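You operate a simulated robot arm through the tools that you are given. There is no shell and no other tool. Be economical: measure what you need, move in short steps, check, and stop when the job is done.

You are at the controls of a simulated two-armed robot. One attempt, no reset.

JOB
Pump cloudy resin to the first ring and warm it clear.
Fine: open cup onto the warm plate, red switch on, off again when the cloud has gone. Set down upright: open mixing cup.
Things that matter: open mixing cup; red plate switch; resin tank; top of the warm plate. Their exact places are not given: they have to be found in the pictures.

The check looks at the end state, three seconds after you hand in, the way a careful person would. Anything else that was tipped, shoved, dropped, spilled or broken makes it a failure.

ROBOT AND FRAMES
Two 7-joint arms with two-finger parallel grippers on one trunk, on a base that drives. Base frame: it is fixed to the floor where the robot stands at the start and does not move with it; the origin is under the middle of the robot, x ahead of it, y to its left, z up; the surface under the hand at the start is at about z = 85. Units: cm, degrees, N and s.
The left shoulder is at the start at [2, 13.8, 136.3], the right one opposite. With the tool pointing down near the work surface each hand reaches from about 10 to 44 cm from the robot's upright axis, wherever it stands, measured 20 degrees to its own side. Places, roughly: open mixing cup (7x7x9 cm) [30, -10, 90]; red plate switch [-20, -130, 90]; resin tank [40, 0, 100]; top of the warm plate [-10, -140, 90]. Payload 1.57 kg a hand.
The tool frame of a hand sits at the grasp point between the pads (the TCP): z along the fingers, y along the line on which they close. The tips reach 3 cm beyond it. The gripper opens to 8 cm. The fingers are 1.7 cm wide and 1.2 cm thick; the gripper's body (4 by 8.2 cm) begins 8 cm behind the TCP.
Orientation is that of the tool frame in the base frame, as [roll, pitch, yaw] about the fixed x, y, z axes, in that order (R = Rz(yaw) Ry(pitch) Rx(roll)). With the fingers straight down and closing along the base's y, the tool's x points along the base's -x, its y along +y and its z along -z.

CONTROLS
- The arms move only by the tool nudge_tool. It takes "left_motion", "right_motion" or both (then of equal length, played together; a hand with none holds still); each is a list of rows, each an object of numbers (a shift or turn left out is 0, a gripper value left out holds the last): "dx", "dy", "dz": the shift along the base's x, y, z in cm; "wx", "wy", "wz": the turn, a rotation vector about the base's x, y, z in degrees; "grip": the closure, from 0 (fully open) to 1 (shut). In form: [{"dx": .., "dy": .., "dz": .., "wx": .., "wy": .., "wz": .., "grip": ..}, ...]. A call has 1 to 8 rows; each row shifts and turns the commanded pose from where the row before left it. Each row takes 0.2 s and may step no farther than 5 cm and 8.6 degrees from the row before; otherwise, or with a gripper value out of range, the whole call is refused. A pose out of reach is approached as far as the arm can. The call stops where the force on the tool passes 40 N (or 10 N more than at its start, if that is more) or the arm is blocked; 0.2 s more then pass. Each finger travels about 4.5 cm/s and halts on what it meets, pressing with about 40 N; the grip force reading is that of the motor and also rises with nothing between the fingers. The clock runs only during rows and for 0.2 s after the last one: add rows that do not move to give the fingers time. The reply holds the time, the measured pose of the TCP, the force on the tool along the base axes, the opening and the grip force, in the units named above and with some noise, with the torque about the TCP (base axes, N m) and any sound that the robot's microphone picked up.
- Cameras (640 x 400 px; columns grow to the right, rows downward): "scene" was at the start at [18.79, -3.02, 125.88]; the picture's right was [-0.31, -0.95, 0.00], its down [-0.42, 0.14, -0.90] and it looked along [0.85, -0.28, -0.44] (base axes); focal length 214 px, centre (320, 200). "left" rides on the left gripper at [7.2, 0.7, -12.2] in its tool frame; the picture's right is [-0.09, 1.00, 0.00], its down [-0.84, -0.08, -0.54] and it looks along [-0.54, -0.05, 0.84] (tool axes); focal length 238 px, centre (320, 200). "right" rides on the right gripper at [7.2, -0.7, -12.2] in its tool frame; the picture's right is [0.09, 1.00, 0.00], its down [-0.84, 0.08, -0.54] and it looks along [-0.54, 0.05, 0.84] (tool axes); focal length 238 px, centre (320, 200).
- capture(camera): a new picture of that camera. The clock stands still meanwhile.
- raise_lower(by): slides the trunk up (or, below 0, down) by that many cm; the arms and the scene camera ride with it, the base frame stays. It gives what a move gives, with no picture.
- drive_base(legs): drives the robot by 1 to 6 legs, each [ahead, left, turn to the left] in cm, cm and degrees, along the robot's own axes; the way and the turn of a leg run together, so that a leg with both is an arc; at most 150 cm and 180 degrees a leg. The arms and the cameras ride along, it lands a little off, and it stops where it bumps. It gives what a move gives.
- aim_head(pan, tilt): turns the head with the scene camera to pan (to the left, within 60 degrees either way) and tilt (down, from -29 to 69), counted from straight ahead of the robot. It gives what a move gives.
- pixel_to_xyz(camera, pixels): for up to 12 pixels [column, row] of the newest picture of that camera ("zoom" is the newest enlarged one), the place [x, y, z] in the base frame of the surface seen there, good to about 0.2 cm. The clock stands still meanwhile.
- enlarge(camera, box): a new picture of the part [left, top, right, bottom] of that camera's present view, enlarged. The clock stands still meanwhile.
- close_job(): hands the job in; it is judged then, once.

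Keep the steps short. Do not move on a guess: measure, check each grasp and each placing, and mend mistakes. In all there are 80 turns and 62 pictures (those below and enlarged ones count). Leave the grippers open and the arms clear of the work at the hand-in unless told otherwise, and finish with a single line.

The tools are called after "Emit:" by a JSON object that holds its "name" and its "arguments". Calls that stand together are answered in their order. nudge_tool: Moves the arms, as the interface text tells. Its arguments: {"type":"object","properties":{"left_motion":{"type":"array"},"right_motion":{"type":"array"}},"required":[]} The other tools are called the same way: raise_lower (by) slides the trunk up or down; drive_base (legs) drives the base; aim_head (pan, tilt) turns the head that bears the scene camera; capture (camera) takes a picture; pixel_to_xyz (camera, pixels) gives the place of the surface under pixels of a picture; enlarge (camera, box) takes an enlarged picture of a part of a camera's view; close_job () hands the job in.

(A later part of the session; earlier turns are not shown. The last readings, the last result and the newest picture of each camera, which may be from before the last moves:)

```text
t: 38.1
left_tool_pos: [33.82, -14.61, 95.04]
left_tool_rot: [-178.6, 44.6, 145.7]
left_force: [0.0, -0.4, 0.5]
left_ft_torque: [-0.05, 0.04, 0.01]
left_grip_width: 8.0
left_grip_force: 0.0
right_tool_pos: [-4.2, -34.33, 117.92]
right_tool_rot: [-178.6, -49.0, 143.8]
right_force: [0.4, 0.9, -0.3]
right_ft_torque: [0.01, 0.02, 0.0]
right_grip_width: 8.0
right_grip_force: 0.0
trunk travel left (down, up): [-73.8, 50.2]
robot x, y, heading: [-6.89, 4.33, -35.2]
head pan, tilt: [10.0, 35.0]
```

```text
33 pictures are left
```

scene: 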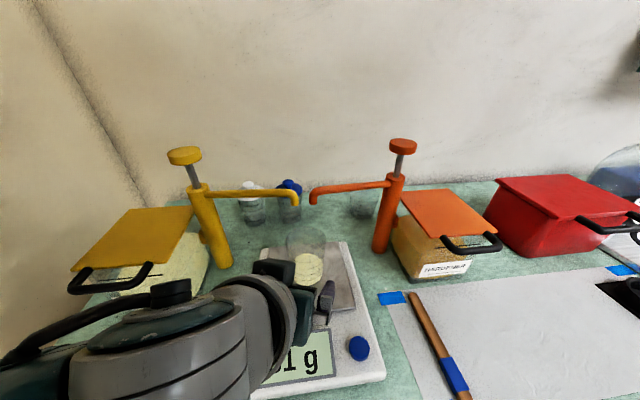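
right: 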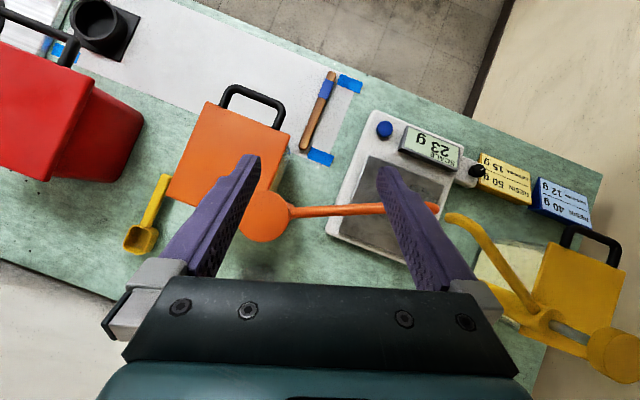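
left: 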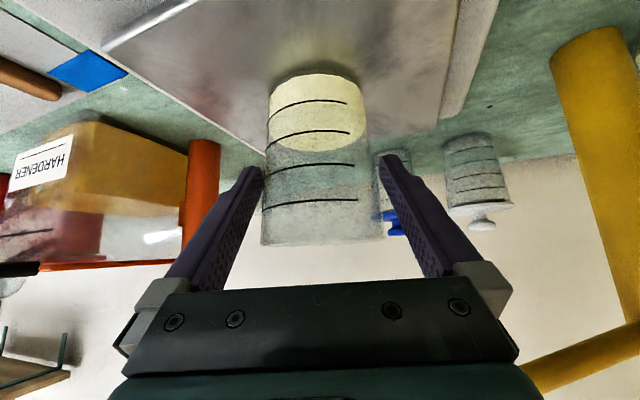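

The cup is centred between the fingers, so I'll close in small amounts.

Emit:
{"name": "nudge_tool", "arguments": {"left_motion": [{"grip": 0.12}, {"grip": 0.18}, {"grip": 0.22}, {"grip": 0.26}, {}, {}]}}

Emit:
{"name": "capture", "arguments": {"camera": "left"}}

```text
t: 39.5
left_tool_pos: [33.73, -14.68, 95.01]
left_tool_rot: [-178.4, 44.8, 145.7]
left_force: [0.0, 0.7, 1.5]
left_ft_torque: [0.06, -0.02, 0.01]
left_grip_width: 6.91
left_grip_force: 40.5
right_tool_pos: [-4.35, -34.3, 117.89]
right_tool_rot: [-178.5, -49.0, 143.8]
right_force: [0.2, -0.6, 0.3]
right_ft_torque: [0.02, 0.0, -0.02]
right_grip_width: 8.02
right_grip_force: 0.0
trunk travel left (down, up): [-73.8, 50.2]
robot x, y, heading: [-6.61, 4.22, -35.2]
head pan, tilt: [10.0, 35.0]
```

```text
32 pictures are left
```

left: 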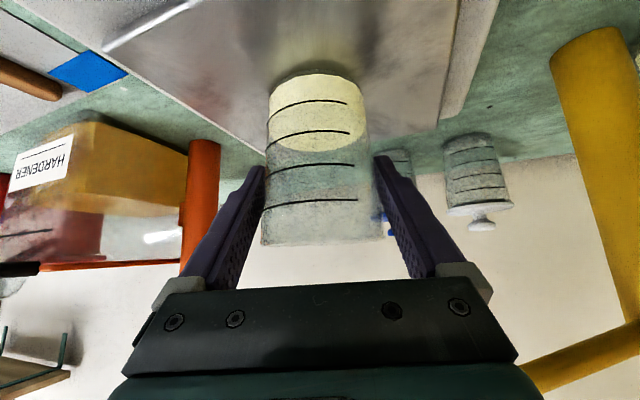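

The grip is firm at 6.91 cm and 40 N. I'll lift 2.5 cm, staying under the spout, and look.

Emit:
{"name": "nudge_tool", "arguments": {"left_motion": [{"dz": 0.5}, {"dz": 1}, {"dz": 1}, {}]}}

Emit:
{"name": "capture", "arguments": {"camera": "left"}}

```text
t: 40.5
left_tool_pos: [33.81, -14.73, 97.66]
left_tool_rot: [-178.4, 44.7, 145.7]
left_force: [0.9, -0.3, -0.6]
left_ft_torque: [-0.02, -0.02, 0.02]
left_grip_width: 6.92
left_grip_force: 40.1
right_tool_pos: [-4.39, -34.21, 117.88]
right_tool_rot: [-178.5, -48.9, 143.8]
right_force: [0.0, 0.3, 0.4]
right_ft_torque: [-0.01, -0.01, -0.04]
right_grip_width: 7.98
right_grip_force: 0.1
trunk travel left (down, up): [-73.8, 50.2]
robot x, y, heading: [-6.66, 4.2, -35.3]
head pan, tilt: [10.0, 35.0]
```

```text
31 pictures are left
```

left: 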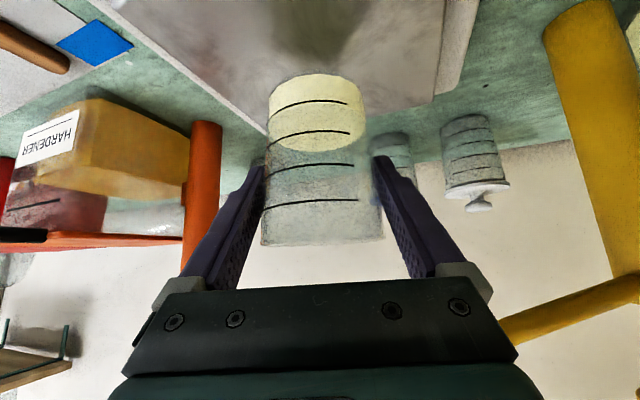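

The cup is lifted and upright. I'll pull it back from under the spouts and look to the right for the warm plate.

Emit:
{"name": "nudge_tool", "arguments": {"left_motion": [{"dx": -1.6, "dy": 1.1}, {"dx": -2, "dy": 1.4}, {"dx": -2, "dy": 1.4}, {"dx": -1.6, "dy": 1.1}, {"dz": 2}, {"dz": 2}, {}]}}

Emit:
{"name": "aim_head", "arguments": {"pan": -50, "tilt": 30}}

Emit:
{"name": "capture", "arguments": {"camera": "scene"}}

```text
t: 42.1
left_tool_pos: [26.36, -9.68, 101.71]
left_tool_rot: [-178.5, 44.7, 145.7]
left_force: [0.0, -0.5, -0.6]
left_ft_torque: [0.01, -0.02, -0.02]
left_grip_width: 6.9
left_grip_force: 39.8
right_tool_pos: [-4.4, -34.21, 117.79]
right_tool_rot: [-178.6, -49.1, 143.8]
right_force: [-0.2, -0.3, 0.4]
right_ft_torque: [-0.03, 0.01, 0.0]
right_grip_width: 7.99
right_grip_force: 0.1
trunk travel left (down, up): [-73.8, 50.2]
robot x, y, heading: [-6.78, 4.22, -35.4]
head pan, tilt: [10.0, 35.0]
```

```text
t: 43.4
left_tool_pos: [26.46, -9.69, 101.66]
left_tool_rot: [-178.5, 44.7, 145.7]
left_force: [0.6, 0.8, -0.8]
left_ft_torque: [0.01, 0.0, -0.03]
left_grip_width: 6.91
left_grip_force: 39.5
right_tool_pos: [-4.26, -34.19, 117.85]
right_tool_rot: [-178.5, -48.9, 143.8]
right_force: [-0.2, 0.4, 0.4]
right_ft_torque: [0.04, 0.01, 0.02]
right_grip_width: 7.98
right_grip_force: 0.0
trunk travel left (down, up): [-73.8, 50.2]
robot x, y, heading: [-6.72, 4.18, -35.3]
head pan, tilt: [-50.0, 30.0]
```

```text
30 pictures are left
```

scene: 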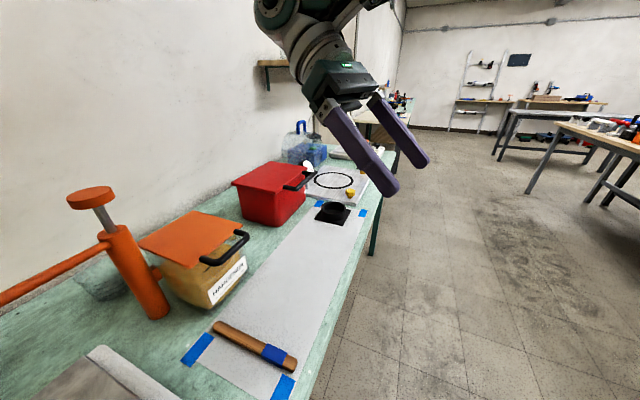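

I see a pale plate with a black ring at about (335,180) and something yellow near (350,192). I'll enlarge that part.

Emit:
{"name": "enlarge", "arguments": {"camera": "scene", "box": [230, 110, 422, 230]}}

Emit:
{"name": "pixel_to_xyz", "arguments": {"camera": "scene", "pixels": [[333, 179], [350, 193], [335, 212], [372, 210], [320, 330], [312, 150], [250, 185], [355, 225], [370, 118], [345, 153]]}}

```text
3.33 times, centred on (326, 170) of scene
```

zoom: 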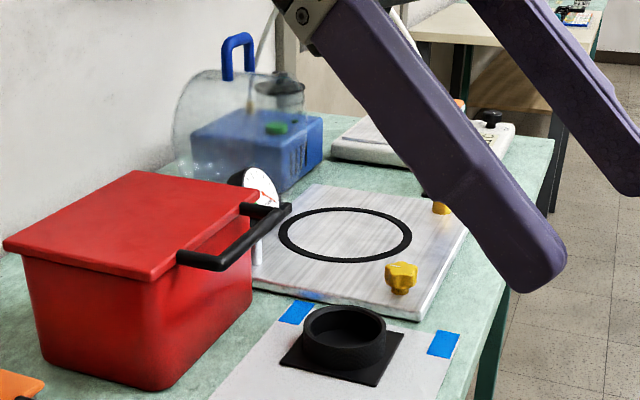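

```text
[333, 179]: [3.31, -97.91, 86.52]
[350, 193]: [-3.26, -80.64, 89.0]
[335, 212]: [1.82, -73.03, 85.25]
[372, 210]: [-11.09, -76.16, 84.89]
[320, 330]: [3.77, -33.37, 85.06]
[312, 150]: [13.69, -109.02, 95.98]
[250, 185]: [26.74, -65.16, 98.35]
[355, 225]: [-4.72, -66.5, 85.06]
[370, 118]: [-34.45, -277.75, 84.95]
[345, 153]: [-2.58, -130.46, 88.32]
```

That ringed plate carries a gauge, so it is the vacuum plate. The warm plate is farther along, near (-3,-130). I'll back out from the table at a slant to the right, square up to the table (its normal is at -17°), then drive along it.

Emit:
{"name": "drive_base", "arguments": {"legs": [[-9.5, -34.8, 0], [0, 0, 18]]}}

Emit:
{"name": "drive_base", "arguments": {"legs": [[0, -85, 0]]}}

Emit:
{"name": "aim_head", "arguments": {"pan": -15, "tilt": 35}}

Emit:
{"name": "capture", "arguments": {"camera": "scene"}}

```text
t: 46.8
left_tool_pos: [0.9, -21.36, 101.61]
left_tool_rot: [-178.9, 44.5, 163.2]
left_force: [-0.8, 1.2, -1.5]
left_ft_torque: [-0.01, -0.01, 0.0]
left_grip_width: 6.92
left_grip_force: 39.9
right_tool_pos: [-20.85, -54.28, 117.51]
right_tool_rot: [-179.2, -49.2, 162.3]
right_force: [-0.1, 0.5, 0.4]
right_ft_torque: [-0.02, 0.01, 0.05]
right_grip_width: 8.0
right_grip_force: 0.0
trunk travel left (down, up): [-73.8, 50.2]
robot x, y, heading: [-34.79, -18.67, -17.4]
head pan, tilt: [-50.0, 30.0]
```

```text
t: 51.4
left_tool_pos: [-24.83, -104.33, 101.63]
left_tool_rot: [-179.0, 44.7, 163.5]
left_force: [-0.4, 0.2, -0.7]
left_ft_torque: [0.03, 0.02, -0.03]
left_grip_width: 6.87
left_grip_force: 40.1
right_tool_pos: [-46.39, -137.35, 117.6]
right_tool_rot: [-179.2, -49.2, 162.6]
right_force: [-0.3, -0.8, 0.4]
right_ft_torque: [0.02, -0.01, 0.02]
right_grip_width: 8.01
right_grip_force: 0.1
trunk travel left (down, up): [-73.8, 50.2]
robot x, y, heading: [-60.35, -102.0, -17.1]
head pan, tilt: [-50.0, 30.0]
```

```text
t: 52.4
left_tool_pos: [-24.81, -104.27, 101.71]
left_tool_rot: [-179.0, 44.5, 163.5]
left_force: [-0.4, 0.7, -0.9]
left_ft_torque: [0.01, -0.01, -0.04]
left_grip_width: 6.88
left_grip_force: 40.4
right_tool_pos: [-46.48, -137.36, 117.61]
right_tool_rot: [-179.2, -49.1, 162.5]
right_force: [-0.3, -0.2, -0.4]
right_ft_torque: [-0.02, -0.02, 0.0]
right_grip_width: 8.0
right_grip_force: 0.1
trunk travel left (down, up): [-73.8, 50.2]
robot x, y, heading: [-60.97, -102.27, -17.5]
head pan, tilt: [-15.0, 35.0]
```

```text
28 pictures are left
```

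scene: 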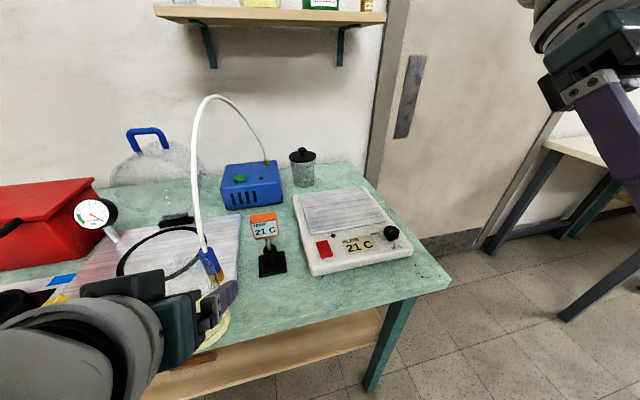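

There is the warm plate at (345,230), with the red rocker at (323,248), a display reading 21 C and a black knob. I'll measure it.

Emit:
{"name": "pixel_to_xyz", "arguments": {"camera": "scene", "pixels": [[304, 198], [362, 190], [312, 236], [385, 222], [345, 212], [323, 241], [323, 256], [391, 233], [270, 262], [262, 222], [450, 282], [209, 262]]}}

Emit:
{"name": "enlarge", "arguments": {"camera": "scene", "box": [190, 170, 430, 300]}}

```text
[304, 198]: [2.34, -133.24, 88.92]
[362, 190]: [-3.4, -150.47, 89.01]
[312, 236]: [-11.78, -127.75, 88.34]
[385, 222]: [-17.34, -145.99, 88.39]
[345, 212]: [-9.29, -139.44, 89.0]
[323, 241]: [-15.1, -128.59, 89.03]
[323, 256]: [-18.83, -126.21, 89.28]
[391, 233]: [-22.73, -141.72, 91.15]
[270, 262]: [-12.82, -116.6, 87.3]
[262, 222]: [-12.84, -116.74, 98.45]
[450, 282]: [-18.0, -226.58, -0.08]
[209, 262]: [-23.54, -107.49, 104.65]
```

```text
2.67 times, centred on (310, 235) of scene
```

zoom: 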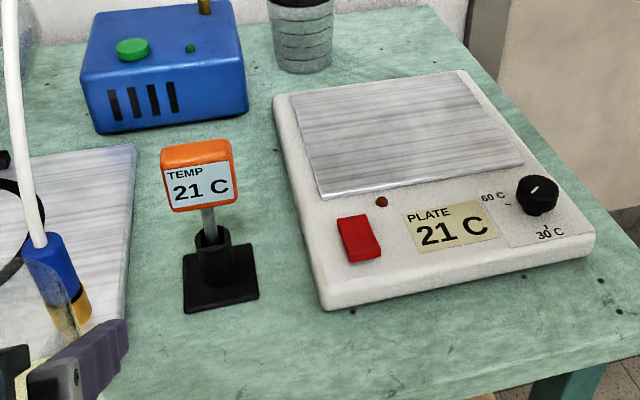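

The pixel on the blue hose end may have hit the cup's rim instead. I'll check where the hose really is before moving.

Emit:
{"name": "pixel_to_xyz", "arguments": {"camera": "scene", "pixels": [[195, 150], [195, 200], [201, 235], [205, 252], [208, 258], [213, 275], [225, 100], [265, 150], [240, 230], [222, 300]]}}

Emit:
{"name": "enlarge", "arguments": {"camera": "scene", "box": [130, 220, 290, 360]}}

```text
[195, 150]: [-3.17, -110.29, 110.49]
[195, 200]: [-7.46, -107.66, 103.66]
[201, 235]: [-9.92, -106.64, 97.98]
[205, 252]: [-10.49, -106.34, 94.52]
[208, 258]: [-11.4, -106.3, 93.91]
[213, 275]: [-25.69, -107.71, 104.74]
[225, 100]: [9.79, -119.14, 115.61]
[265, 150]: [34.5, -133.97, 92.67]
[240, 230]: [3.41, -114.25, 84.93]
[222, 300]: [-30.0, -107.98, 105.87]
```

```text
2.86 times, centred on (210, 290) of scene
```

zoom: 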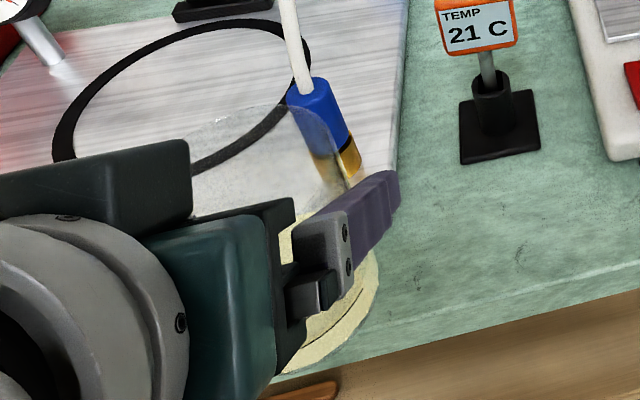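

The hose lies on the vacuum plate, well clear. The warm plate's top centre is about (-7.5,-139.5,89.0). I'll drive 28.7 cm right, then 21 cm ahead, and look.

Emit:
{"name": "drive_base", "arguments": {"legs": [[0, -28.7, 0], [21, 0, 0]]}}

Emit:
{"name": "aim_head", "arguments": {"pan": 5, "tilt": 50}}

Emit:
{"name": "capture", "arguments": {"camera": "scene"}}

```text
t: 55.6
left_tool_pos: [-12.91, -137.07, 101.59]
left_tool_rot: [-179.0, 44.5, 163.7]
left_force: [0.5, 0.3, -0.7]
left_ft_torque: [0.0, 0.03, 0.01]
left_grip_width: 6.85
left_grip_force: 40.3
right_tool_pos: [-34.35, -170.36, 117.59]
right_tool_rot: [-179.2, -49.1, 162.7]
right_force: [-0.9, 1.1, -0.5]
right_ft_torque: [0.0, -0.02, 0.02]
right_grip_width: 8.03
right_grip_force: 0.0
trunk travel left (down, up): [-73.8, 50.2]
robot x, y, heading: [-48.62, -134.83, -16.9]
head pan, tilt: [-15.0, 35.0]
```

```text
t: 56.4
left_tool_pos: [-12.91, -137.2, 101.74]
left_tool_rot: [-179.0, 44.6, 163.7]
left_force: [-0.3, 0.1, -1.9]
left_ft_torque: [0.0, 0.01, -0.05]
left_grip_width: 6.85
left_grip_force: 40.4
right_tool_pos: [-34.27, -170.29, 117.64]
right_tool_rot: [-179.2, -49.1, 162.7]
right_force: [-0.2, 0.0, -0.2]
right_ft_torque: [0.01, -0.02, -0.02]
right_grip_width: 8.0
right_grip_force: 0.0
trunk travel left (down, up): [-73.8, 50.2]
robot x, y, heading: [-49.1, -135.11, -16.9]
head pan, tilt: [5.0, 50.0]
```

```text
25 pictures are left
```

scene: 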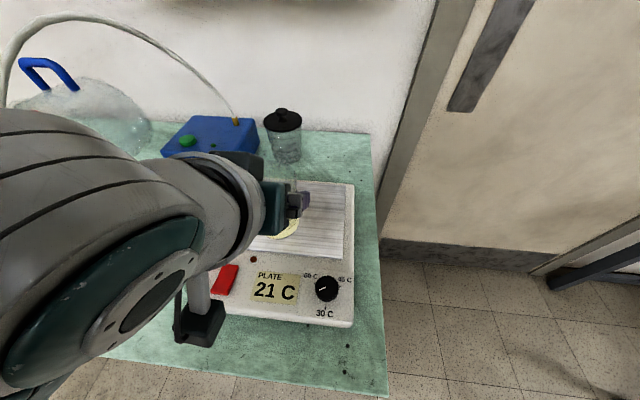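

The cup is above the front of the plate. I'll move to its centre (-7.6,-139.6) and lower to just above it.

Emit:
{"name": "nudge_tool", "arguments": {"left_motion": [{"dx": 2.7, "dy": -1.25}, {"dx": 2.6, "dy": -1.2}, {"dz": -2}, {"dz": -2}, {"dz": -1.7}, {}]}}

Emit:
{"name": "capture", "arguments": {"camera": "left"}}

```text
t: 57.8
left_tool_pos: [-7.6, -139.48, 95.95]
left_tool_rot: [-179.0, 44.5, 163.7]
left_force: [0.5, 0.7, -0.2]
left_ft_torque: [0.03, 0.0, -0.01]
left_grip_width: 6.82
left_grip_force: 39.9
right_tool_pos: [-34.42, -170.38, 117.58]
right_tool_rot: [-179.1, -49.1, 162.7]
right_force: [-0.1, -1.0, -0.5]
right_ft_torque: [0.0, -0.01, 0.0]
right_grip_width: 8.0
right_grip_force: 0.1
trunk travel left (down, up): [-73.8, 50.2]
robot x, y, heading: [-48.66, -134.96, -16.8]
head pan, tilt: [5.0, 50.0]
```

```text
24 pictures are left
```

left: 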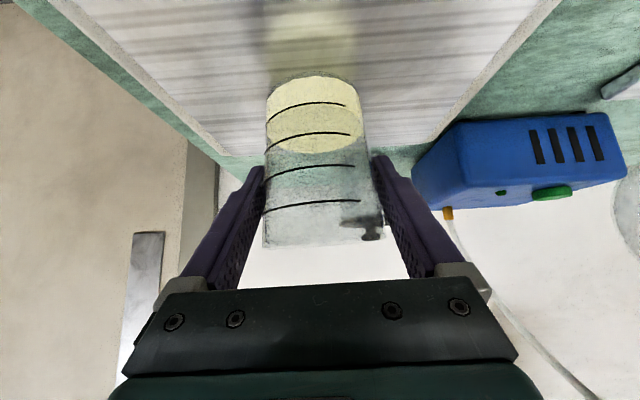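

The cup is over the plate and about 1 cm up. I'll lower it in fine steps while watching the force.

Emit:
{"name": "nudge_tool", "arguments": {"left_motion": [{"dz": -0.4}, {"dz": -0.3}, {"dz": -0.2}, {}]}}

Emit:
{"name": "enlarge", "arguments": {"camera": "left", "box": [230, 40, 410, 160]}}

```text
t: 58.8
left_tool_pos: [-7.58, -139.58, 95.08]
left_tool_rot: [-179.1, 44.7, 163.7]
left_force: [-0.8, 0.6, 2.0]
left_ft_torque: [0.11, -0.03, 0.03]
left_grip_width: 6.83
left_grip_force: 39.8
right_tool_pos: [-34.38, -170.28, 117.55]
right_tool_rot: [-179.2, -49.1, 162.7]
right_force: [-0.1, 0.1, 0.2]
right_ft_torque: [0.01, 0.01, -0.01]
right_grip_width: 7.99
right_grip_force: 0.0
trunk travel left (down, up): [-73.8, 50.2]
robot x, y, heading: [-48.64, -135.39, -16.5]
head pan, tilt: [5.0, 50.0]
```

```text
3.33 times, centred on (320, 100) of left
```

zoom: 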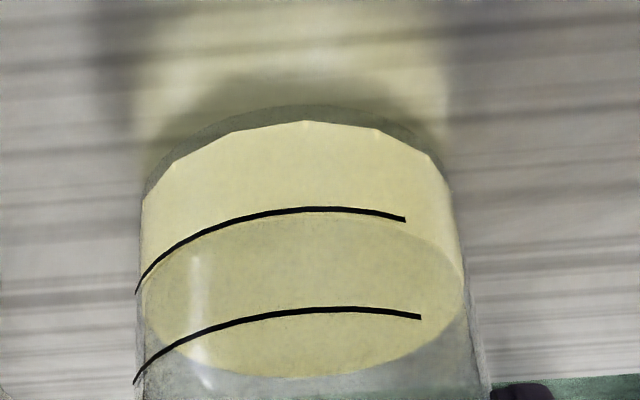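

The force rose to +2 N, so the foot is on the plate, and the level sits at the first ring. I'll open the fingers slowly.

Emit:
{"name": "nudge_tool", "arguments": {"left_motion": [{"dz": -0.05}, {"grip": 0.13}, {"grip": 0.08}, {"grip": 0.0}, {}, {}]}}

Emit:
{"name": "capture", "arguments": {"camera": "left"}}

```text
t: 60.2
left_tool_pos: [-7.64, -139.56, 94.88]
left_tool_rot: [-179.0, 44.5, 163.7]
left_force: [0.2, -0.6, 0.2]
left_ft_torque: [0.02, 0.01, 0.02]
left_grip_width: 7.98
left_grip_force: 0.1
right_tool_pos: [-34.37, -170.25, 117.58]
right_tool_rot: [-179.1, -49.2, 162.7]
right_force: [0.2, 0.0, -0.3]
right_ft_torque: [-0.01, -0.02, 0.02]
right_grip_width: 8.01
right_grip_force: 0.1
trunk travel left (down, up): [-73.8, 50.2]
robot x, y, heading: [-49.13, -135.13, -16.8]
head pan, tilt: [5.0, 50.0]
```

```text
22 pictures are left
```

left: 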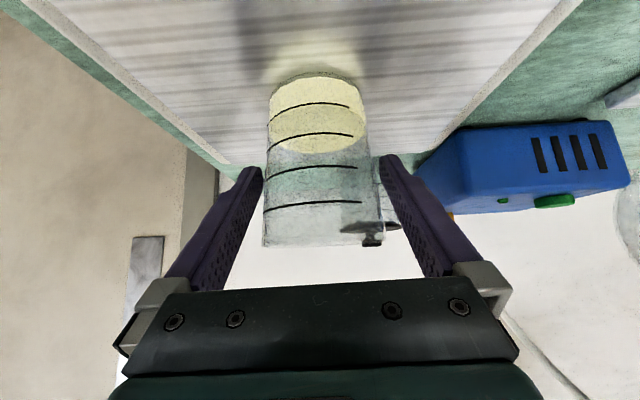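

The cup stands free. I'll draw the hand straight back and up, then take a scene picture.

Emit:
{"name": "nudge_tool", "arguments": {"left_motion": [{"dx": -2, "dy": 0.58}, {"dx": -2, "dy": 0.58}, {"dx": -2, "dy": 0.58}, {"dx": -2, "dy": 0.58, "dz": 1}, {"dz": 3}, {"dz": 3}, {}]}}

Emit:
{"name": "capture", "arguments": {"camera": "scene"}}

```text
t: 61.8
left_tool_pos: [-15.71, -136.63, 102.0]
left_tool_rot: [179.8, 44.6, 162.8]
left_force: [0.0, -0.6, 0.5]
left_ft_torque: [-0.03, 0.0, 0.0]
left_grip_width: 7.98
left_grip_force: 0.1
right_tool_pos: [-34.27, -170.28, 117.55]
right_tool_rot: [-179.1, -49.1, 162.6]
right_force: [0.4, -0.2, 0.0]
right_ft_torque: [0.01, -0.01, 0.02]
right_grip_width: 8.0
right_grip_force: 0.1
trunk travel left (down, up): [-73.8, 50.2]
robot x, y, heading: [-48.77, -134.96, -16.7]
head pan, tilt: [5.0, 50.0]
```

```text
21 pictures are left
```

scene: 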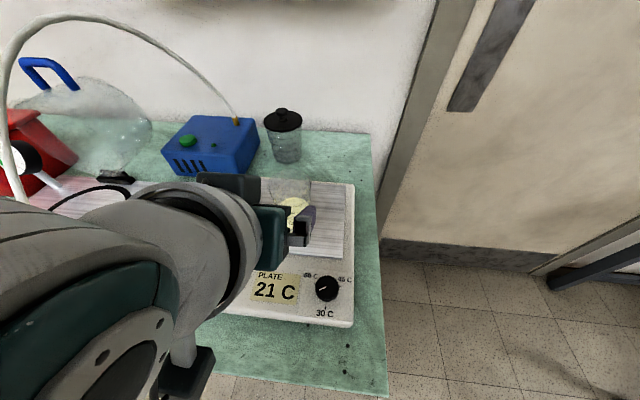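

Next I'll press the red switch. I'll close the left fingers, straighten the hand to vertical and bring it above the switch near (-17,-127.4).

Emit:
{"name": "nudge_tool", "arguments": {"left_motion": [{"dz": 1, "dy": 1.4, "wx": 2.1, "wy": 7.1}, {"dz": 1, "dy": 1.5, "wx": 2.1, "wy": 7.1}, {"dy": 1.5, "wx": 2.1, "wy": 7.1}, {"dy": 1.5, "wx": 2.1, "wy": 7.1, "grip": 1}, {"dy": 1.5, "dx": -0.7, "wx": 2.1, "wy": 7.1}, {"dy": 1.8, "dx": -0.7, "wx": 2.1, "wy": 7.1}, {}, {}]}}

Emit:
{"name": "capture", "arguments": {"camera": "scene"}}

Emit:
{"name": "capture", "arguments": {"camera": "left"}}

```text
t: 63.8
left_tool_pos: [-14.86, -124.22, 101.21]
left_tool_rot: [174.6, 0.5, 164.7]
left_force: [-0.6, -0.1, -0.3]
left_ft_torque: [0.0, -0.02, -0.01]
left_grip_width: 0.03
left_grip_force: 21.6
left hand out of reach, approached as far as the arm can: row 6
right_tool_pos: [-34.35, -170.21, 117.59]
right_tool_rot: [-179.3, -49.1, 162.7]
right_force: [0.9, 0.5, -0.7]
right_ft_torque: [0.03, 0.01, -0.03]
right_grip_width: 8.0
right_grip_force: 0.0
trunk travel left (down, up): [-73.8, 50.2]
robot x, y, heading: [-48.85, -134.54, -16.9]
head pan, tilt: [5.0, 50.0]
stopped in row 8 (left hand): the arm was blocked; the commanded pose is now the measured one
```

```text
20 pictures are left
```

scene: 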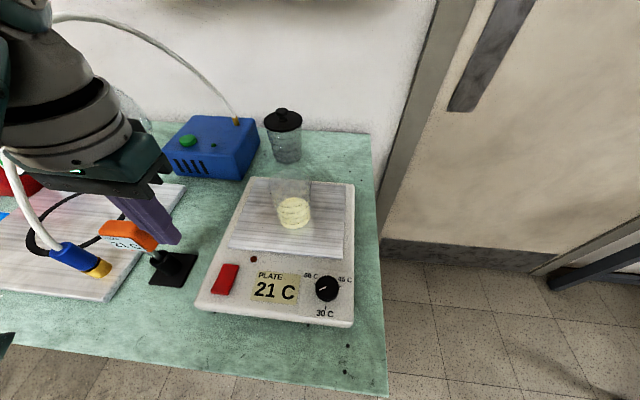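

```text
19 pictures are left
```

left: 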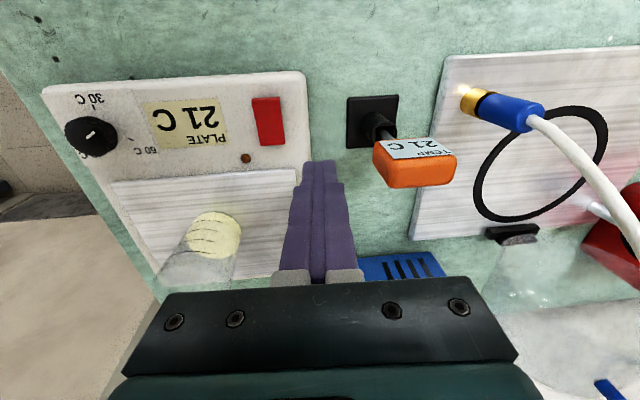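

The hand stopped at (-14.9,-124.2), short of the switch, and nothing was touched. I'll look closely at the switch's rocker.

Emit:
{"name": "enlarge", "arguments": {"camera": "scene", "box": [190, 240, 270, 310]}}

Emit:
{"name": "pixel_to_xyz", "arguments": {"camera": "zoom", "pixels": [[280, 150], [250, 250], [300, 200], [260, 220], [270, 185], [310, 160], [300, 140], [225, 270], [265, 290]]}}

```text
5.71 times, centred on (230, 275) of scene
```

zoom: 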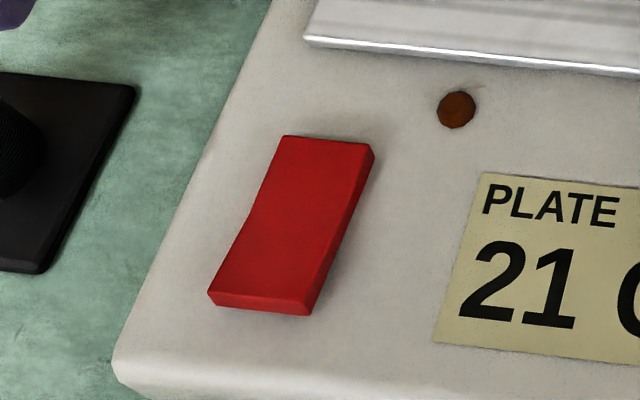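

```text
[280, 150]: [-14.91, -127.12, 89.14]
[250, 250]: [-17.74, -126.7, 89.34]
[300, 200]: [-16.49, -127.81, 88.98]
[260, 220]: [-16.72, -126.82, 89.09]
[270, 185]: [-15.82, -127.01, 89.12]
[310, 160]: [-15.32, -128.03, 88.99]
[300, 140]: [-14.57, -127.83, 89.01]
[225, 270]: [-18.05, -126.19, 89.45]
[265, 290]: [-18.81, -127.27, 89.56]
```

The rocker's near end at (-18.1,-126.8) is raised (z≈89.5 against 89.0 at the far end), and the lamp is dark, so it is off. I'll straighten the hand, go above the near end and descend to just over it.

Emit:
{"name": "nudge_tool", "arguments": {"left_motion": [{"dx": -1.5, "dy": -1.3, "wx": -5.2, "wy": 1.4}, {"dx": -1.6, "dy": -1.3}, {"dz": -3}, {"dz": -3}, {"dz": -1.6}, {}]}}

Emit:
{"name": "capture", "arguments": {"camera": "left"}}

```text
t: 65.2
left_tool_pos: [-16.3, -124.69, 93.66]
left_tool_rot: [178.2, 1.1, 165.1]
left_force: [0.8, 0.5, 0.1]
left_ft_torque: [0.02, 0.02, 0.04]
left_grip_width: 0.01
left_grip_force: 21.0
left hand out of reach, approached as far as the arm can: row 2
right_tool_pos: [-34.36, -170.25, 117.62]
right_tool_rot: [-179.3, -49.1, 162.6]
right_force: [0.1, -0.2, 0.3]
right_ft_torque: [0.01, 0.0, 0.0]
right_grip_width: 8.0
right_grip_force: 0.0
trunk travel left (down, up): [-73.8, 50.2]
robot x, y, heading: [-48.86, -135.08, -16.8]
head pan, tilt: [5.0, 50.0]
```

```text
17 pictures are left
```

left: 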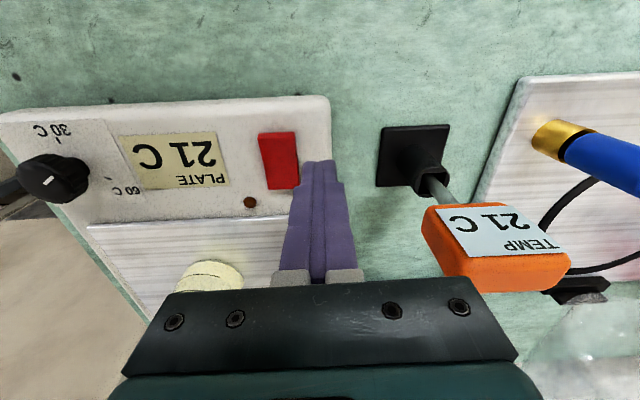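

The arm can't fold in any closer to the body, so the hand stops short. I'll raise it, back the base up 9 cm, and try again.

Emit:
{"name": "nudge_tool", "arguments": {"left_motion": [{"dz": 4}, {"dz": 4}, {}]}}

Emit:
{"name": "drive_base", "arguments": {"legs": [[-9, 0, 0]]}}

```text
t: 66.2
left_tool_pos: [-15.76, -121.95, 101.25]
left_tool_rot: [174.2, 0.7, 165.1]
left_force: [0.0, 0.1, -0.1]
left_ft_torque: [0.0, -0.01, 0.03]
left_grip_width: 0.0
left_grip_force: 21.1
left hand out of reach, approached as far as the arm can: row 2
right_tool_pos: [-34.38, -170.2, 117.6]
right_tool_rot: [-179.2, -49.0, 162.7]
right_force: [0.1, 0.0, -0.1]
right_ft_torque: [-0.02, -0.01, 0.01]
right_grip_width: 7.98
right_grip_force: 0.0
trunk travel left (down, up): [-73.8, 50.2]
robot x, y, heading: [-48.68, -135.28, -16.5]
head pan, tilt: [5.0, 50.0]
stopped in row 3 (left hand): the arm was blocked; the commanded pose is now the measured one
```

```text
t: 67.3
left_tool_pos: [-24.54, -119.3, 101.13]
left_tool_rot: [174.3, 0.6, 165.2]
left_force: [0.6, 0.2, 0.3]
left_ft_torque: [0.0, 0.0, 0.0]
left_grip_width: 0.01
left_grip_force: 21.4
right_tool_pos: [-43.16, -167.68, 117.62]
right_tool_rot: [-179.3, -49.1, 162.7]
right_force: [0.5, -0.4, 0.2]
right_ft_torque: [0.03, -0.01, 0.01]
right_grip_width: 7.99
right_grip_force: 0.1
trunk travel left (down, up): [-73.8, 50.2]
robot x, y, heading: [-57.66, -132.05, -16.8]
head pan, tilt: [5.0, 50.0]
```

Now to the spot above the rocker's near end.

Emit:
{"name": "nudge_tool", "arguments": {"left_motion": [{"dx": 1.5, "dy": -2.5, "wx": -5.4, "wy": 1.4}, {"dx": 2.5, "dy": -2.5}, {"dx": 2.5, "dy": -2.5}, {}]}}

```text
t: 68.3
left_tool_pos: [-18.11, -127.11, 100.99]
left_tool_rot: [179.9, 0.7, 165.3]
left_force: [1.1, 0.8, 0.6]
left_ft_torque: [-0.02, 0.01, 0.01]
left_grip_width: 0.0
left_grip_force: 21.4
right_tool_pos: [-43.07, -167.68, 117.73]
right_tool_rot: [-179.3, -49.1, 162.6]
right_force: [-0.5, 0.3, -0.4]
right_ft_torque: [0.03, 0.01, -0.02]
right_grip_width: 8.0
right_grip_force: 0.1
trunk travel left (down, up): [-73.8, 50.2]
robot x, y, heading: [-57.71, -132.2, -16.5]
head pan, tilt: [5.0, 50.0]
```

The hand is over it at (-18.1,-127.1). I'll go down to just over the rocker, then press in small steps.

Emit:
{"name": "nudge_tool", "arguments": {"left_motion": [{"dz": -3}, {"dz": -3}, {"dz": -1.6, "dy": 0.2}, {"dz": -0.4}, {"dz": -0.3}, {"dz": -0.3}, {"dz": -0.2}, {}]}}

Emit:
{"name": "capture", "arguments": {"camera": "scene"}}

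```text
t: 70.1
left_tool_pos: [-17.89, -126.79, 92.32]
left_tool_rot: [179.7, 0.7, 165.3]
left_force: [-7.1, 1.5, 15.1]
left_ft_torque: [-0.03, 0.1, 0.01]
left_grip_width: 0.0
left_grip_force: 21.3
right_tool_pos: [-43.08, -167.66, 117.64]
right_tool_rot: [-179.4, -49.2, 162.8]
right_force: [-0.5, -0.1, 0.4]
right_ft_torque: [-0.03, 0.0, 0.0]
right_grip_width: 7.98
right_grip_force: 0.1
trunk travel left (down, up): [-73.8, 50.2]
robot x, y, heading: [-57.64, -132.33, -16.7]
head pan, tilt: [5.0, 50.0]
```

```text
16 pictures are left
```

scene: 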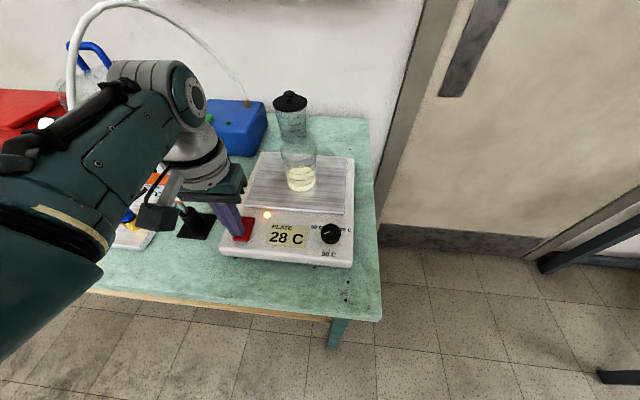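

The lamp is lit and the plate reads 28 C, so it is on. I'll lift off, wait above the rocker's far end, and watch the resin.

Emit:
{"name": "nudge_tool", "arguments": {"left_motion": [{"dz": 2}, {"dx": 1.4, "dy": -0.4}, {"dx": 1.3, "dy": -0.4}, {}, {}, {}, {}, {}]}}

Emit:
{"name": "enlarge", "arguments": {"camera": "scene", "box": [210, 120, 370, 270]}}

```text
t: 71.9
left_tool_pos: [-15.25, -127.46, 94.28]
left_tool_rot: [179.9, 0.8, 165.2]
left_force: [-0.9, -0.6, -0.1]
left_ft_torque: [0.03, 0.0, 0.02]
left_grip_width: 0.0
left_grip_force: 21.9
right_tool_pos: [-43.05, -167.57, 117.64]
right_tool_rot: [-179.3, -49.2, 162.7]
right_force: [-0.7, -0.1, -0.2]
right_ft_torque: [-0.01, 0.0, 0.01]
right_grip_width: 7.98
right_grip_force: 0.0
trunk travel left (down, up): [-73.8, 50.2]
robot x, y, heading: [-57.48, -132.53, -16.7]
head pan, tilt: [5.0, 50.0]
```

```text
2.67 times, centred on (290, 195) of scene
```

zoom: 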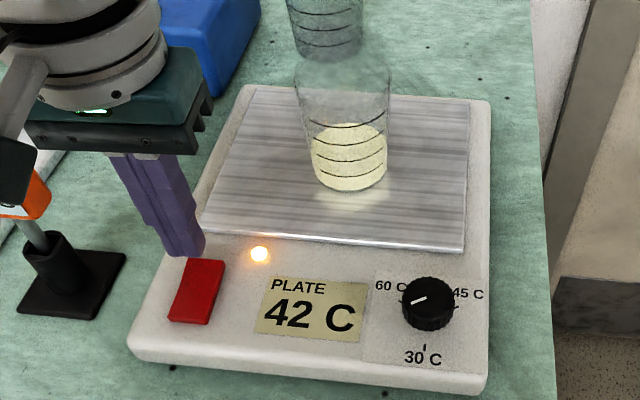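

The plate is at 42 C and the resin is still cloudy. I'll wait a little and look again.

Emit:
{"name": "nudge_tool", "arguments": {"left_motion": [{}, {}, {}, {}, {}, {}, {}, {}]}}

Emit:
{"name": "nudge_tool", "arguments": {"left_motion": [{}, {}, {}, {}, {}, {}, {}, {}]}}

Emit:
{"name": "enlarge", "arguments": {"camera": "scene", "box": [210, 120, 370, 270]}}

```text
t: 73.7
left_tool_pos: [-15.19, -127.54, 94.21]
left_tool_rot: [179.9, 0.7, 165.1]
left_force: [-0.4, -0.4, -0.2]
left_ft_torque: [-0.02, -0.02, 0.01]
left_grip_width: 0.0
left_grip_force: 21.6
right_tool_pos: [-43.02, -167.72, 117.64]
right_tool_rot: [-179.4, -49.1, 162.7]
right_force: [-0.6, 0.6, -0.1]
right_ft_torque: [0.03, 0.01, -0.04]
right_grip_width: 8.0
right_grip_force: 0.1
trunk travel left (down, up): [-73.8, 50.2]
robot x, y, heading: [-58.12, -132.02, -16.7]
head pan, tilt: [5.0, 50.0]
```

```text
t: 75.5
left_tool_pos: [-15.33, -127.53, 94.15]
left_tool_rot: [180.0, 0.8, 165.2]
left_force: [-0.2, 0.0, 1.0]
left_ft_torque: [-0.01, 0.01, -0.03]
left_grip_width: 0.01
left_grip_force: 21.4
right_tool_pos: [-42.99, -167.66, 117.6]
right_tool_rot: [-179.2, -49.0, 162.6]
right_force: [-0.7, 0.2, -0.3]
right_ft_torque: [0.01, 0.01, 0.0]
right_grip_width: 8.0
right_grip_force: 0.0
trunk travel left (down, up): [-73.8, 50.2]
robot x, y, heading: [-57.72, -132.78, -16.8]
head pan, tilt: [5.0, 50.0]
```

```text
2.67 times, centred on (290, 195) of scene
```

zoom: 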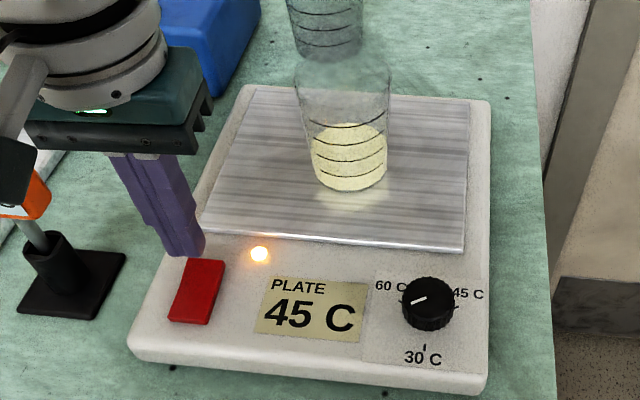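

The plate has reached 45 C and the resin is still cloudy, so I'll wait longer.

Emit:
{"name": "nudge_tool", "arguments": {"left_motion": [{}, {}, {}, {}, {}, {}, {}, {}]}}

Emit:
{"name": "nudge_tool", "arguments": {"left_motion": [{}, {}, {}, {}, {}, {}, {}, {}]}}

Emit:
{"name": "nudge_tool", "arguments": {"left_motion": [{}, {}, {}, {}, {}, {}, {}, {}]}}

Emit:
{"name": "nudge_tool", "arguments": {"left_motion": [{}, {}, {}, {}, {}, {}, {}, {}]}}

Emit:
{"name": "enlarge", "arguments": {"camera": "scene", "box": [210, 120, 370, 270]}}

```text
t: 77.3
left_tool_pos: [-15.27, -127.47, 94.18]
left_tool_rot: [179.9, 0.7, 165.2]
left_force: [0.6, -0.3, 0.1]
left_ft_torque: [-0.02, 0.01, 0.03]
left_grip_width: 0.02
left_grip_force: 20.9
right_tool_pos: [-43.16, -167.67, 117.65]
right_tool_rot: [-179.3, -49.1, 162.7]
right_force: [0.4, -0.4, -0.2]
right_ft_torque: [0.01, 0.01, -0.01]
right_grip_width: 7.98
right_grip_force: 0.1
trunk travel left (down, up): [-73.8, 50.2]
robot x, y, heading: [-57.5, -132.6, -16.5]
head pan, tilt: [5.0, 50.0]
```

```text
t: 79.1
left_tool_pos: [-15.25, -127.53, 94.2]
left_tool_rot: [179.8, 0.7, 165.2]
left_force: [0.3, 0.1, -0.8]
left_ft_torque: [-0.01, -0.02, -0.03]
left_grip_width: 0.0
left_grip_force: 21.1
right_tool_pos: [-43.19, -167.57, 117.64]
right_tool_rot: [-179.3, -49.1, 162.7]
right_force: [0.3, -0.3, 0.0]
right_ft_torque: [0.0, 0.02, -0.02]
right_grip_width: 7.99
right_grip_force: 0.0
trunk travel left (down, up): [-73.8, 50.2]
robot x, y, heading: [-57.98, -132.36, -17.1]
head pan, tilt: [5.0, 50.0]
```

```text
t: 80.9
left_tool_pos: [-15.21, -127.57, 94.11]
left_tool_rot: [179.8, 0.8, 165.2]
left_force: [-0.4, 0.4, 0.5]
left_ft_torque: [-0.01, 0.02, 0.03]
left_grip_width: 0.0
left_grip_force: 21.4
right_tool_pos: [-43.03, -167.63, 117.57]
right_tool_rot: [-179.4, -49.1, 162.7]
right_force: [-0.1, -0.7, 0.4]
right_ft_torque: [-0.01, -0.03, -0.02]
right_grip_width: 7.98
right_grip_force: 0.0
trunk travel left (down, up): [-73.8, 50.2]
robot x, y, heading: [-57.61, -132.5, -16.9]
head pan, tilt: [5.0, 50.0]
```

```text
t: 82.7
left_tool_pos: [-15.4, -127.61, 94.28]
left_tool_rot: [180.0, 0.6, 165.2]
left_force: [0.1, 0.1, -1.2]
left_ft_torque: [0.02, 0.0, 0.0]
left_grip_width: 0.0
left_grip_force: 21.1
right_tool_pos: [-43.13, -167.66, 117.64]
right_tool_rot: [-179.3, -49.0, 162.8]
right_force: [-1.0, 0.1, -0.4]
right_ft_torque: [0.03, 0.0, 0.01]
right_grip_width: 7.99
right_grip_force: 0.1
trunk travel left (down, up): [-73.8, 50.2]
robot x, y, heading: [-57.38, -132.56, -16.7]
head pan, tilt: [5.0, 50.0]
```

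```text
2.67 times, centred on (290, 195) of scene
```

zoom: 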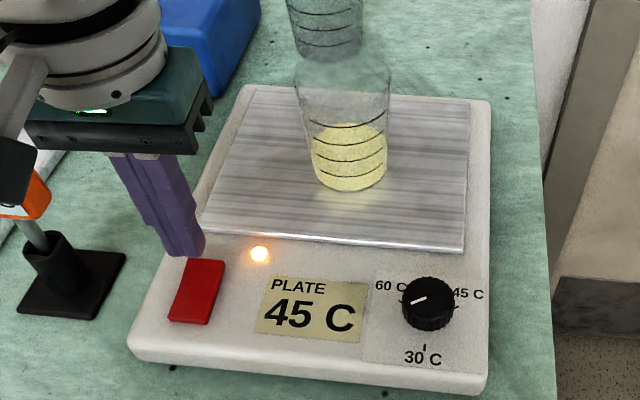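

The resin has cleared a little. I'll wait about 9 s more.

Emit:
{"name": "nudge_tool", "arguments": {"left_motion": [{}, {}, {}, {}, {}, {}, {}, {}]}}

Emit:
{"name": "nudge_tool", "arguments": {"left_motion": [{}, {}, {}, {}, {}, {}, {}, {}]}}

Emit:
{"name": "nudge_tool", "arguments": {"left_motion": [{}, {}, {}, {}, {}, {}, {}, {}]}}

Emit:
{"name": "nudge_tool", "arguments": {"left_motion": [{}, {}, {}, {}, {}, {}, {}, {}]}}

Emit:
{"name": "nudge_tool", "arguments": {"left_motion": [{}, {}, {}, {}, {}, {}, {}, {}]}}

Emit:
{"name": "enlarge", "arguments": {"camera": "scene", "box": [210, 120, 370, 270]}}

```text
t: 84.5
left_tool_pos: [-15.3, -127.48, 94.2]
left_tool_rot: [179.8, 0.8, 165.2]
left_force: [0.7, 0.0, 0.2]
left_ft_torque: [-0.02, -0.01, 0.0]
left_grip_width: 0.01
left_grip_force: 21.4
right_tool_pos: [-43.07, -167.69, 117.64]
right_tool_rot: [-179.3, -49.1, 162.7]
right_force: [-0.1, -0.2, 0.5]
right_ft_torque: [0.03, -0.01, 0.0]
right_grip_width: 7.99
right_grip_force: 0.0
trunk travel left (down, up): [-73.8, 50.2]
robot x, y, heading: [-57.83, -132.14, -16.8]
head pan, tilt: [5.0, 50.0]
```

```text
t: 86.3
left_tool_pos: [-15.17, -127.56, 94.31]
left_tool_rot: [179.9, 0.7, 165.2]
left_force: [-0.7, -0.4, 0.2]
left_ft_torque: [0.0, -0.02, 0.0]
left_grip_width: 0.0
left_grip_force: 20.9
right_tool_pos: [-43.15, -167.65, 117.64]
right_tool_rot: [-179.3, -49.1, 162.7]
right_force: [-0.3, -0.3, 0.1]
right_ft_torque: [-0.02, 0.01, 0.01]
right_grip_width: 7.97
right_grip_force: 0.0
trunk travel left (down, up): [-73.8, 50.2]
robot x, y, heading: [-57.53, -132.36, -17.0]
head pan, tilt: [5.0, 50.0]
```

```text
t: 88.1
left_tool_pos: [-15.31, -127.52, 94.28]
left_tool_rot: [180.0, 0.7, 165.2]
left_force: [0.3, 1.0, 0.4]
left_ft_torque: [0.02, 0.02, 0.0]
left_grip_width: 0.01
left_grip_force: 21.6
right_tool_pos: [-42.99, -167.67, 117.63]
right_tool_rot: [-179.3, -49.0, 162.7]
right_force: [0.1, -0.5, -0.3]
right_ft_torque: [0.01, 0.01, -0.05]
right_grip_width: 7.98
right_grip_force: 0.1
trunk travel left (down, up): [-73.8, 50.2]
robot x, y, heading: [-57.91, -132.65, -16.8]
head pan, tilt: [5.0, 50.0]
```

```text
t: 89.9
left_tool_pos: [-15.36, -127.45, 94.18]
left_tool_rot: [179.9, 0.7, 165.2]
left_force: [-0.5, 0.7, 0.0]
left_ft_torque: [0.0, -0.01, 0.01]
left_grip_width: 0.0
left_grip_force: 21.4
right_tool_pos: [-43.08, -167.59, 117.6]
right_tool_rot: [-179.2, -49.1, 162.7]
right_force: [0.1, 0.1, 0.2]
right_ft_torque: [0.04, 0.01, -0.03]
right_grip_width: 8.01
right_grip_force: 0.0
trunk travel left (down, up): [-73.8, 50.2]
robot x, y, heading: [-57.89, -132.23, -16.8]
head pan, tilt: [5.0, 50.0]
```

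```text
t: 91.7
left_tool_pos: [-15.32, -127.62, 94.31]
left_tool_rot: [180.0, 0.7, 165.2]
left_force: [0.1, -0.1, -0.6]
left_ft_torque: [-0.01, -0.02, -0.03]
left_grip_width: 0.01
left_grip_force: 21.6
right_tool_pos: [-43.01, -167.69, 117.63]
right_tool_rot: [-179.3, -49.0, 162.7]
right_force: [0.1, -0.2, 0.8]
right_ft_torque: [0.05, -0.04, -0.02]
right_grip_width: 8.01
right_grip_force: 0.0
trunk travel left (down, up): [-73.8, 50.2]
robot x, y, heading: [-57.31, -132.22, -16.8]
head pan, tilt: [5.0, 50.0]
```

```text
2.67 times, centred on (290, 195) of scene
```

zoom: 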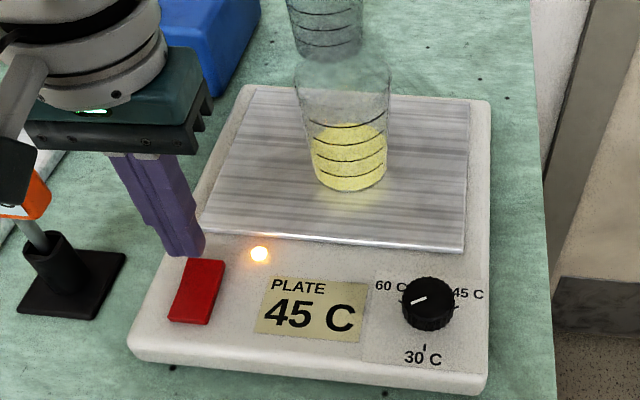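

It is clearing slowly, with the colour deepening. I'll wait about 14 s more.

Emit:
{"name": "nudge_tool", "arguments": {"left_motion": [{}, {}, {}, {}, {}, {}, {}, {}]}}

Emit:
{"name": "nudge_tool", "arguments": {"left_motion": [{}, {}, {}, {}, {}, {}, {}, {}]}}

Emit:
{"name": "nudge_tool", "arguments": {"left_motion": [{}, {}, {}, {}, {}, {}, {}, {}]}}

Emit:
{"name": "nudge_tool", "arguments": {"left_motion": [{}, {}, {}, {}, {}, {}, {}, {}]}}

Emit:
{"name": "nudge_tool", "arguments": {"left_motion": [{}, {}, {}, {}, {}, {}, {}, {}]}}

Emit:
{"name": "nudge_tool", "arguments": {"left_motion": [{}, {}, {}, {}, {}, {}, {}, {}]}}

Emit:
{"name": "nudge_tool", "arguments": {"left_motion": [{}, {}, {}, {}, {}, {}, {}, {}]}}

Emit:
{"name": "nudge_tool", "arguments": {"left_motion": [{}, {}, {}, {}, {}, {}, {}, {}]}}

Emit:
{"name": "enlarge", "arguments": {"camera": "scene", "box": [210, 120, 370, 270]}}

```text
t: 93.5
left_tool_pos: [-15.25, -127.56, 94.26]
left_tool_rot: [180.0, 0.6, 165.1]
left_force: [-0.1, -0.8, 0.5]
left_ft_torque: [-0.01, 0.01, 0.0]
left_grip_width: 0.02
left_grip_force: 21.3
right_tool_pos: [-43.13, -167.69, 117.63]
right_tool_rot: [-179.4, -49.1, 162.6]
right_force: [-0.8, -0.1, -0.4]
right_ft_torque: [0.04, 0.01, 0.0]
right_grip_width: 7.99
right_grip_force: 0.2
trunk travel left (down, up): [-73.8, 50.2]
robot x, y, heading: [-57.78, -132.29, -16.7]
head pan, tilt: [5.0, 50.0]
```

```text
t: 95.3
left_tool_pos: [-15.33, -127.43, 94.25]
left_tool_rot: [179.8, 0.6, 165.1]
left_force: [0.5, -0.9, 0.2]
left_ft_torque: [0.01, -0.03, 0.03]
left_grip_width: 0.0
left_grip_force: 21.2
right_tool_pos: [-43.1, -167.75, 117.47]
right_tool_rot: [-179.3, -49.1, 162.7]
right_force: [0.1, -0.4, 0.1]
right_ft_torque: [-0.01, -0.01, 0.0]
right_grip_width: 8.01
right_grip_force: 0.0
trunk travel left (down, up): [-73.8, 50.2]
robot x, y, heading: [-57.53, -132.17, -17.1]
head pan, tilt: [5.0, 50.0]
```

```text
t: 97.1
left_tool_pos: [-15.34, -127.6, 94.17]
left_tool_rot: [-180.0, 0.6, 165.2]
left_force: [0.5, 0.8, 0.5]
left_ft_torque: [-0.01, -0.05, -0.01]
left_grip_width: 0.02
left_grip_force: 21.6
right_tool_pos: [-43.16, -167.59, 117.69]
right_tool_rot: [-179.3, -49.1, 162.6]
right_force: [0.5, 0.5, -0.3]
right_ft_torque: [-0.03, 0.02, 0.05]
right_grip_width: 8.0
right_grip_force: 0.0
trunk travel left (down, up): [-73.8, 50.2]
robot x, y, heading: [-57.59, -132.62, -17.1]
head pan, tilt: [5.0, 50.0]
```

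```text
t: 98.9
left_tool_pos: [-15.27, -127.45, 94.23]
left_tool_rot: [179.9, 0.7, 165.3]
left_force: [-0.3, 0.2, 0.2]
left_ft_torque: [0.01, -0.01, 0.02]
left_grip_width: 0.02
left_grip_force: 21.7
right_tool_pos: [-43.05, -167.72, 117.65]
right_tool_rot: [-179.3, -49.1, 162.7]
right_force: [-1.0, -0.3, -0.2]
right_ft_torque: [0.0, 0.0, -0.01]
right_grip_width: 8.01
right_grip_force: 0.0
trunk travel left (down, up): [-73.8, 50.2]
robot x, y, heading: [-57.17, -132.52, -17.0]
head pan, tilt: [5.0, 50.0]
```

```text
t: 100.7
left_tool_pos: [-15.24, -127.53, 94.3]
left_tool_rot: [179.7, 0.7, 165.2]
left_force: [0.2, -0.1, 1.2]
left_ft_torque: [-0.02, -0.02, 0.0]
left_grip_width: 0.0
left_grip_force: 21.0
right_tool_pos: [-43.0, -167.71, 117.53]
right_tool_rot: [-179.4, -49.1, 162.8]
right_force: [-0.4, 0.6, 0.2]
right_ft_torque: [-0.02, 0.01, -0.03]
right_grip_width: 8.02
right_grip_force: 0.1
trunk travel left (down, up): [-73.8, 50.2]
robot x, y, heading: [-57.83, -132.57, -16.8]
head pan, tilt: [5.0, 50.0]
```

```text
t: 102.5
left_tool_pos: [-15.34, -127.54, 94.18]
left_tool_rot: [179.9, 0.7, 165.2]
left_force: [0.0, -0.1, 0.6]
left_ft_torque: [-0.04, 0.0, 0.03]
left_grip_width: 0.03
left_grip_force: 21.6
right_tool_pos: [-43.1, -167.69, 117.67]
right_tool_rot: [-179.3, -49.0, 162.8]
right_force: [0.0, 0.3, -0.4]
right_ft_torque: [0.02, -0.03, 0.03]
right_grip_width: 8.0
right_grip_force: 0.1
trunk travel left (down, up): [-73.8, 50.2]
robot x, y, heading: [-57.41, -132.2, -16.9]
head pan, tilt: [5.0, 50.0]
```

```text
t: 104.3
left_tool_pos: [-15.29, -127.46, 94.25]
left_tool_rot: [179.9, 0.7, 165.3]
left_force: [0.1, -0.2, -0.2]
left_ft_torque: [0.05, -0.01, 0.03]
left_grip_width: 0.0
left_grip_force: 21.5
right_tool_pos: [-43.09, -167.71, 117.72]
right_tool_rot: [-179.3, -49.0, 162.7]
right_force: [0.3, 0.6, 0.6]
right_ft_torque: [-0.01, 0.04, -0.01]
right_grip_width: 8.02
right_grip_force: 0.0
trunk travel left (down, up): [-73.8, 50.2]
robot x, y, heading: [-57.55, -132.42, -16.8]
head pan, tilt: [5.0, 50.0]
```

```text
t: 106.1
left_tool_pos: [-15.25, -127.58, 94.24]
left_tool_rot: [179.9, 0.7, 165.1]
left_force: [0.9, -0.1, 0.0]
left_ft_torque: [0.02, -0.01, 0.02]
left_grip_width: 0.02
left_grip_force: 21.4
right_tool_pos: [-43.05, -167.65, 117.59]
right_tool_rot: [-179.3, -49.1, 162.7]
right_force: [-0.2, 0.9, -0.1]
right_ft_torque: [-0.01, -0.01, 0.01]
right_grip_width: 8.0
right_grip_force: 0.1
trunk travel left (down, up): [-73.8, 50.2]
robot x, y, heading: [-57.52, -132.25, -16.6]
head pan, tilt: [5.0, 50.0]
```

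```text
2.67 times, centred on (290, 195) of scene
```

zoom: 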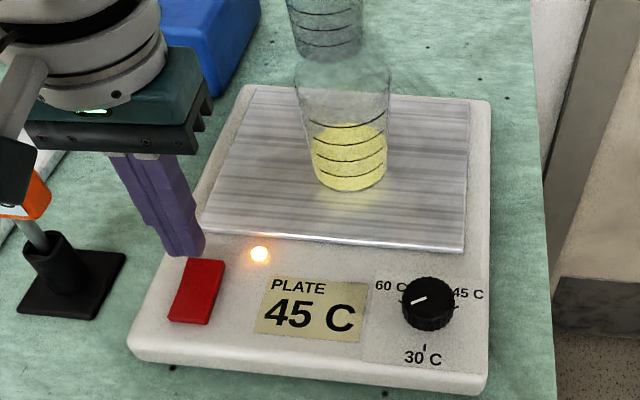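

I'll look at the cup up close to see how cloudy the resin still is.

Emit:
{"name": "enlarge", "arguments": {"camera": "scene", "box": [276, 130, 324, 200]}}

```text
5.71 times, centred on (300, 165) of scene
```

zoom: 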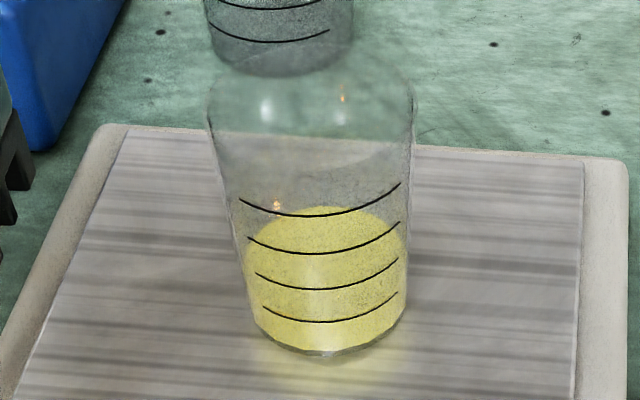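

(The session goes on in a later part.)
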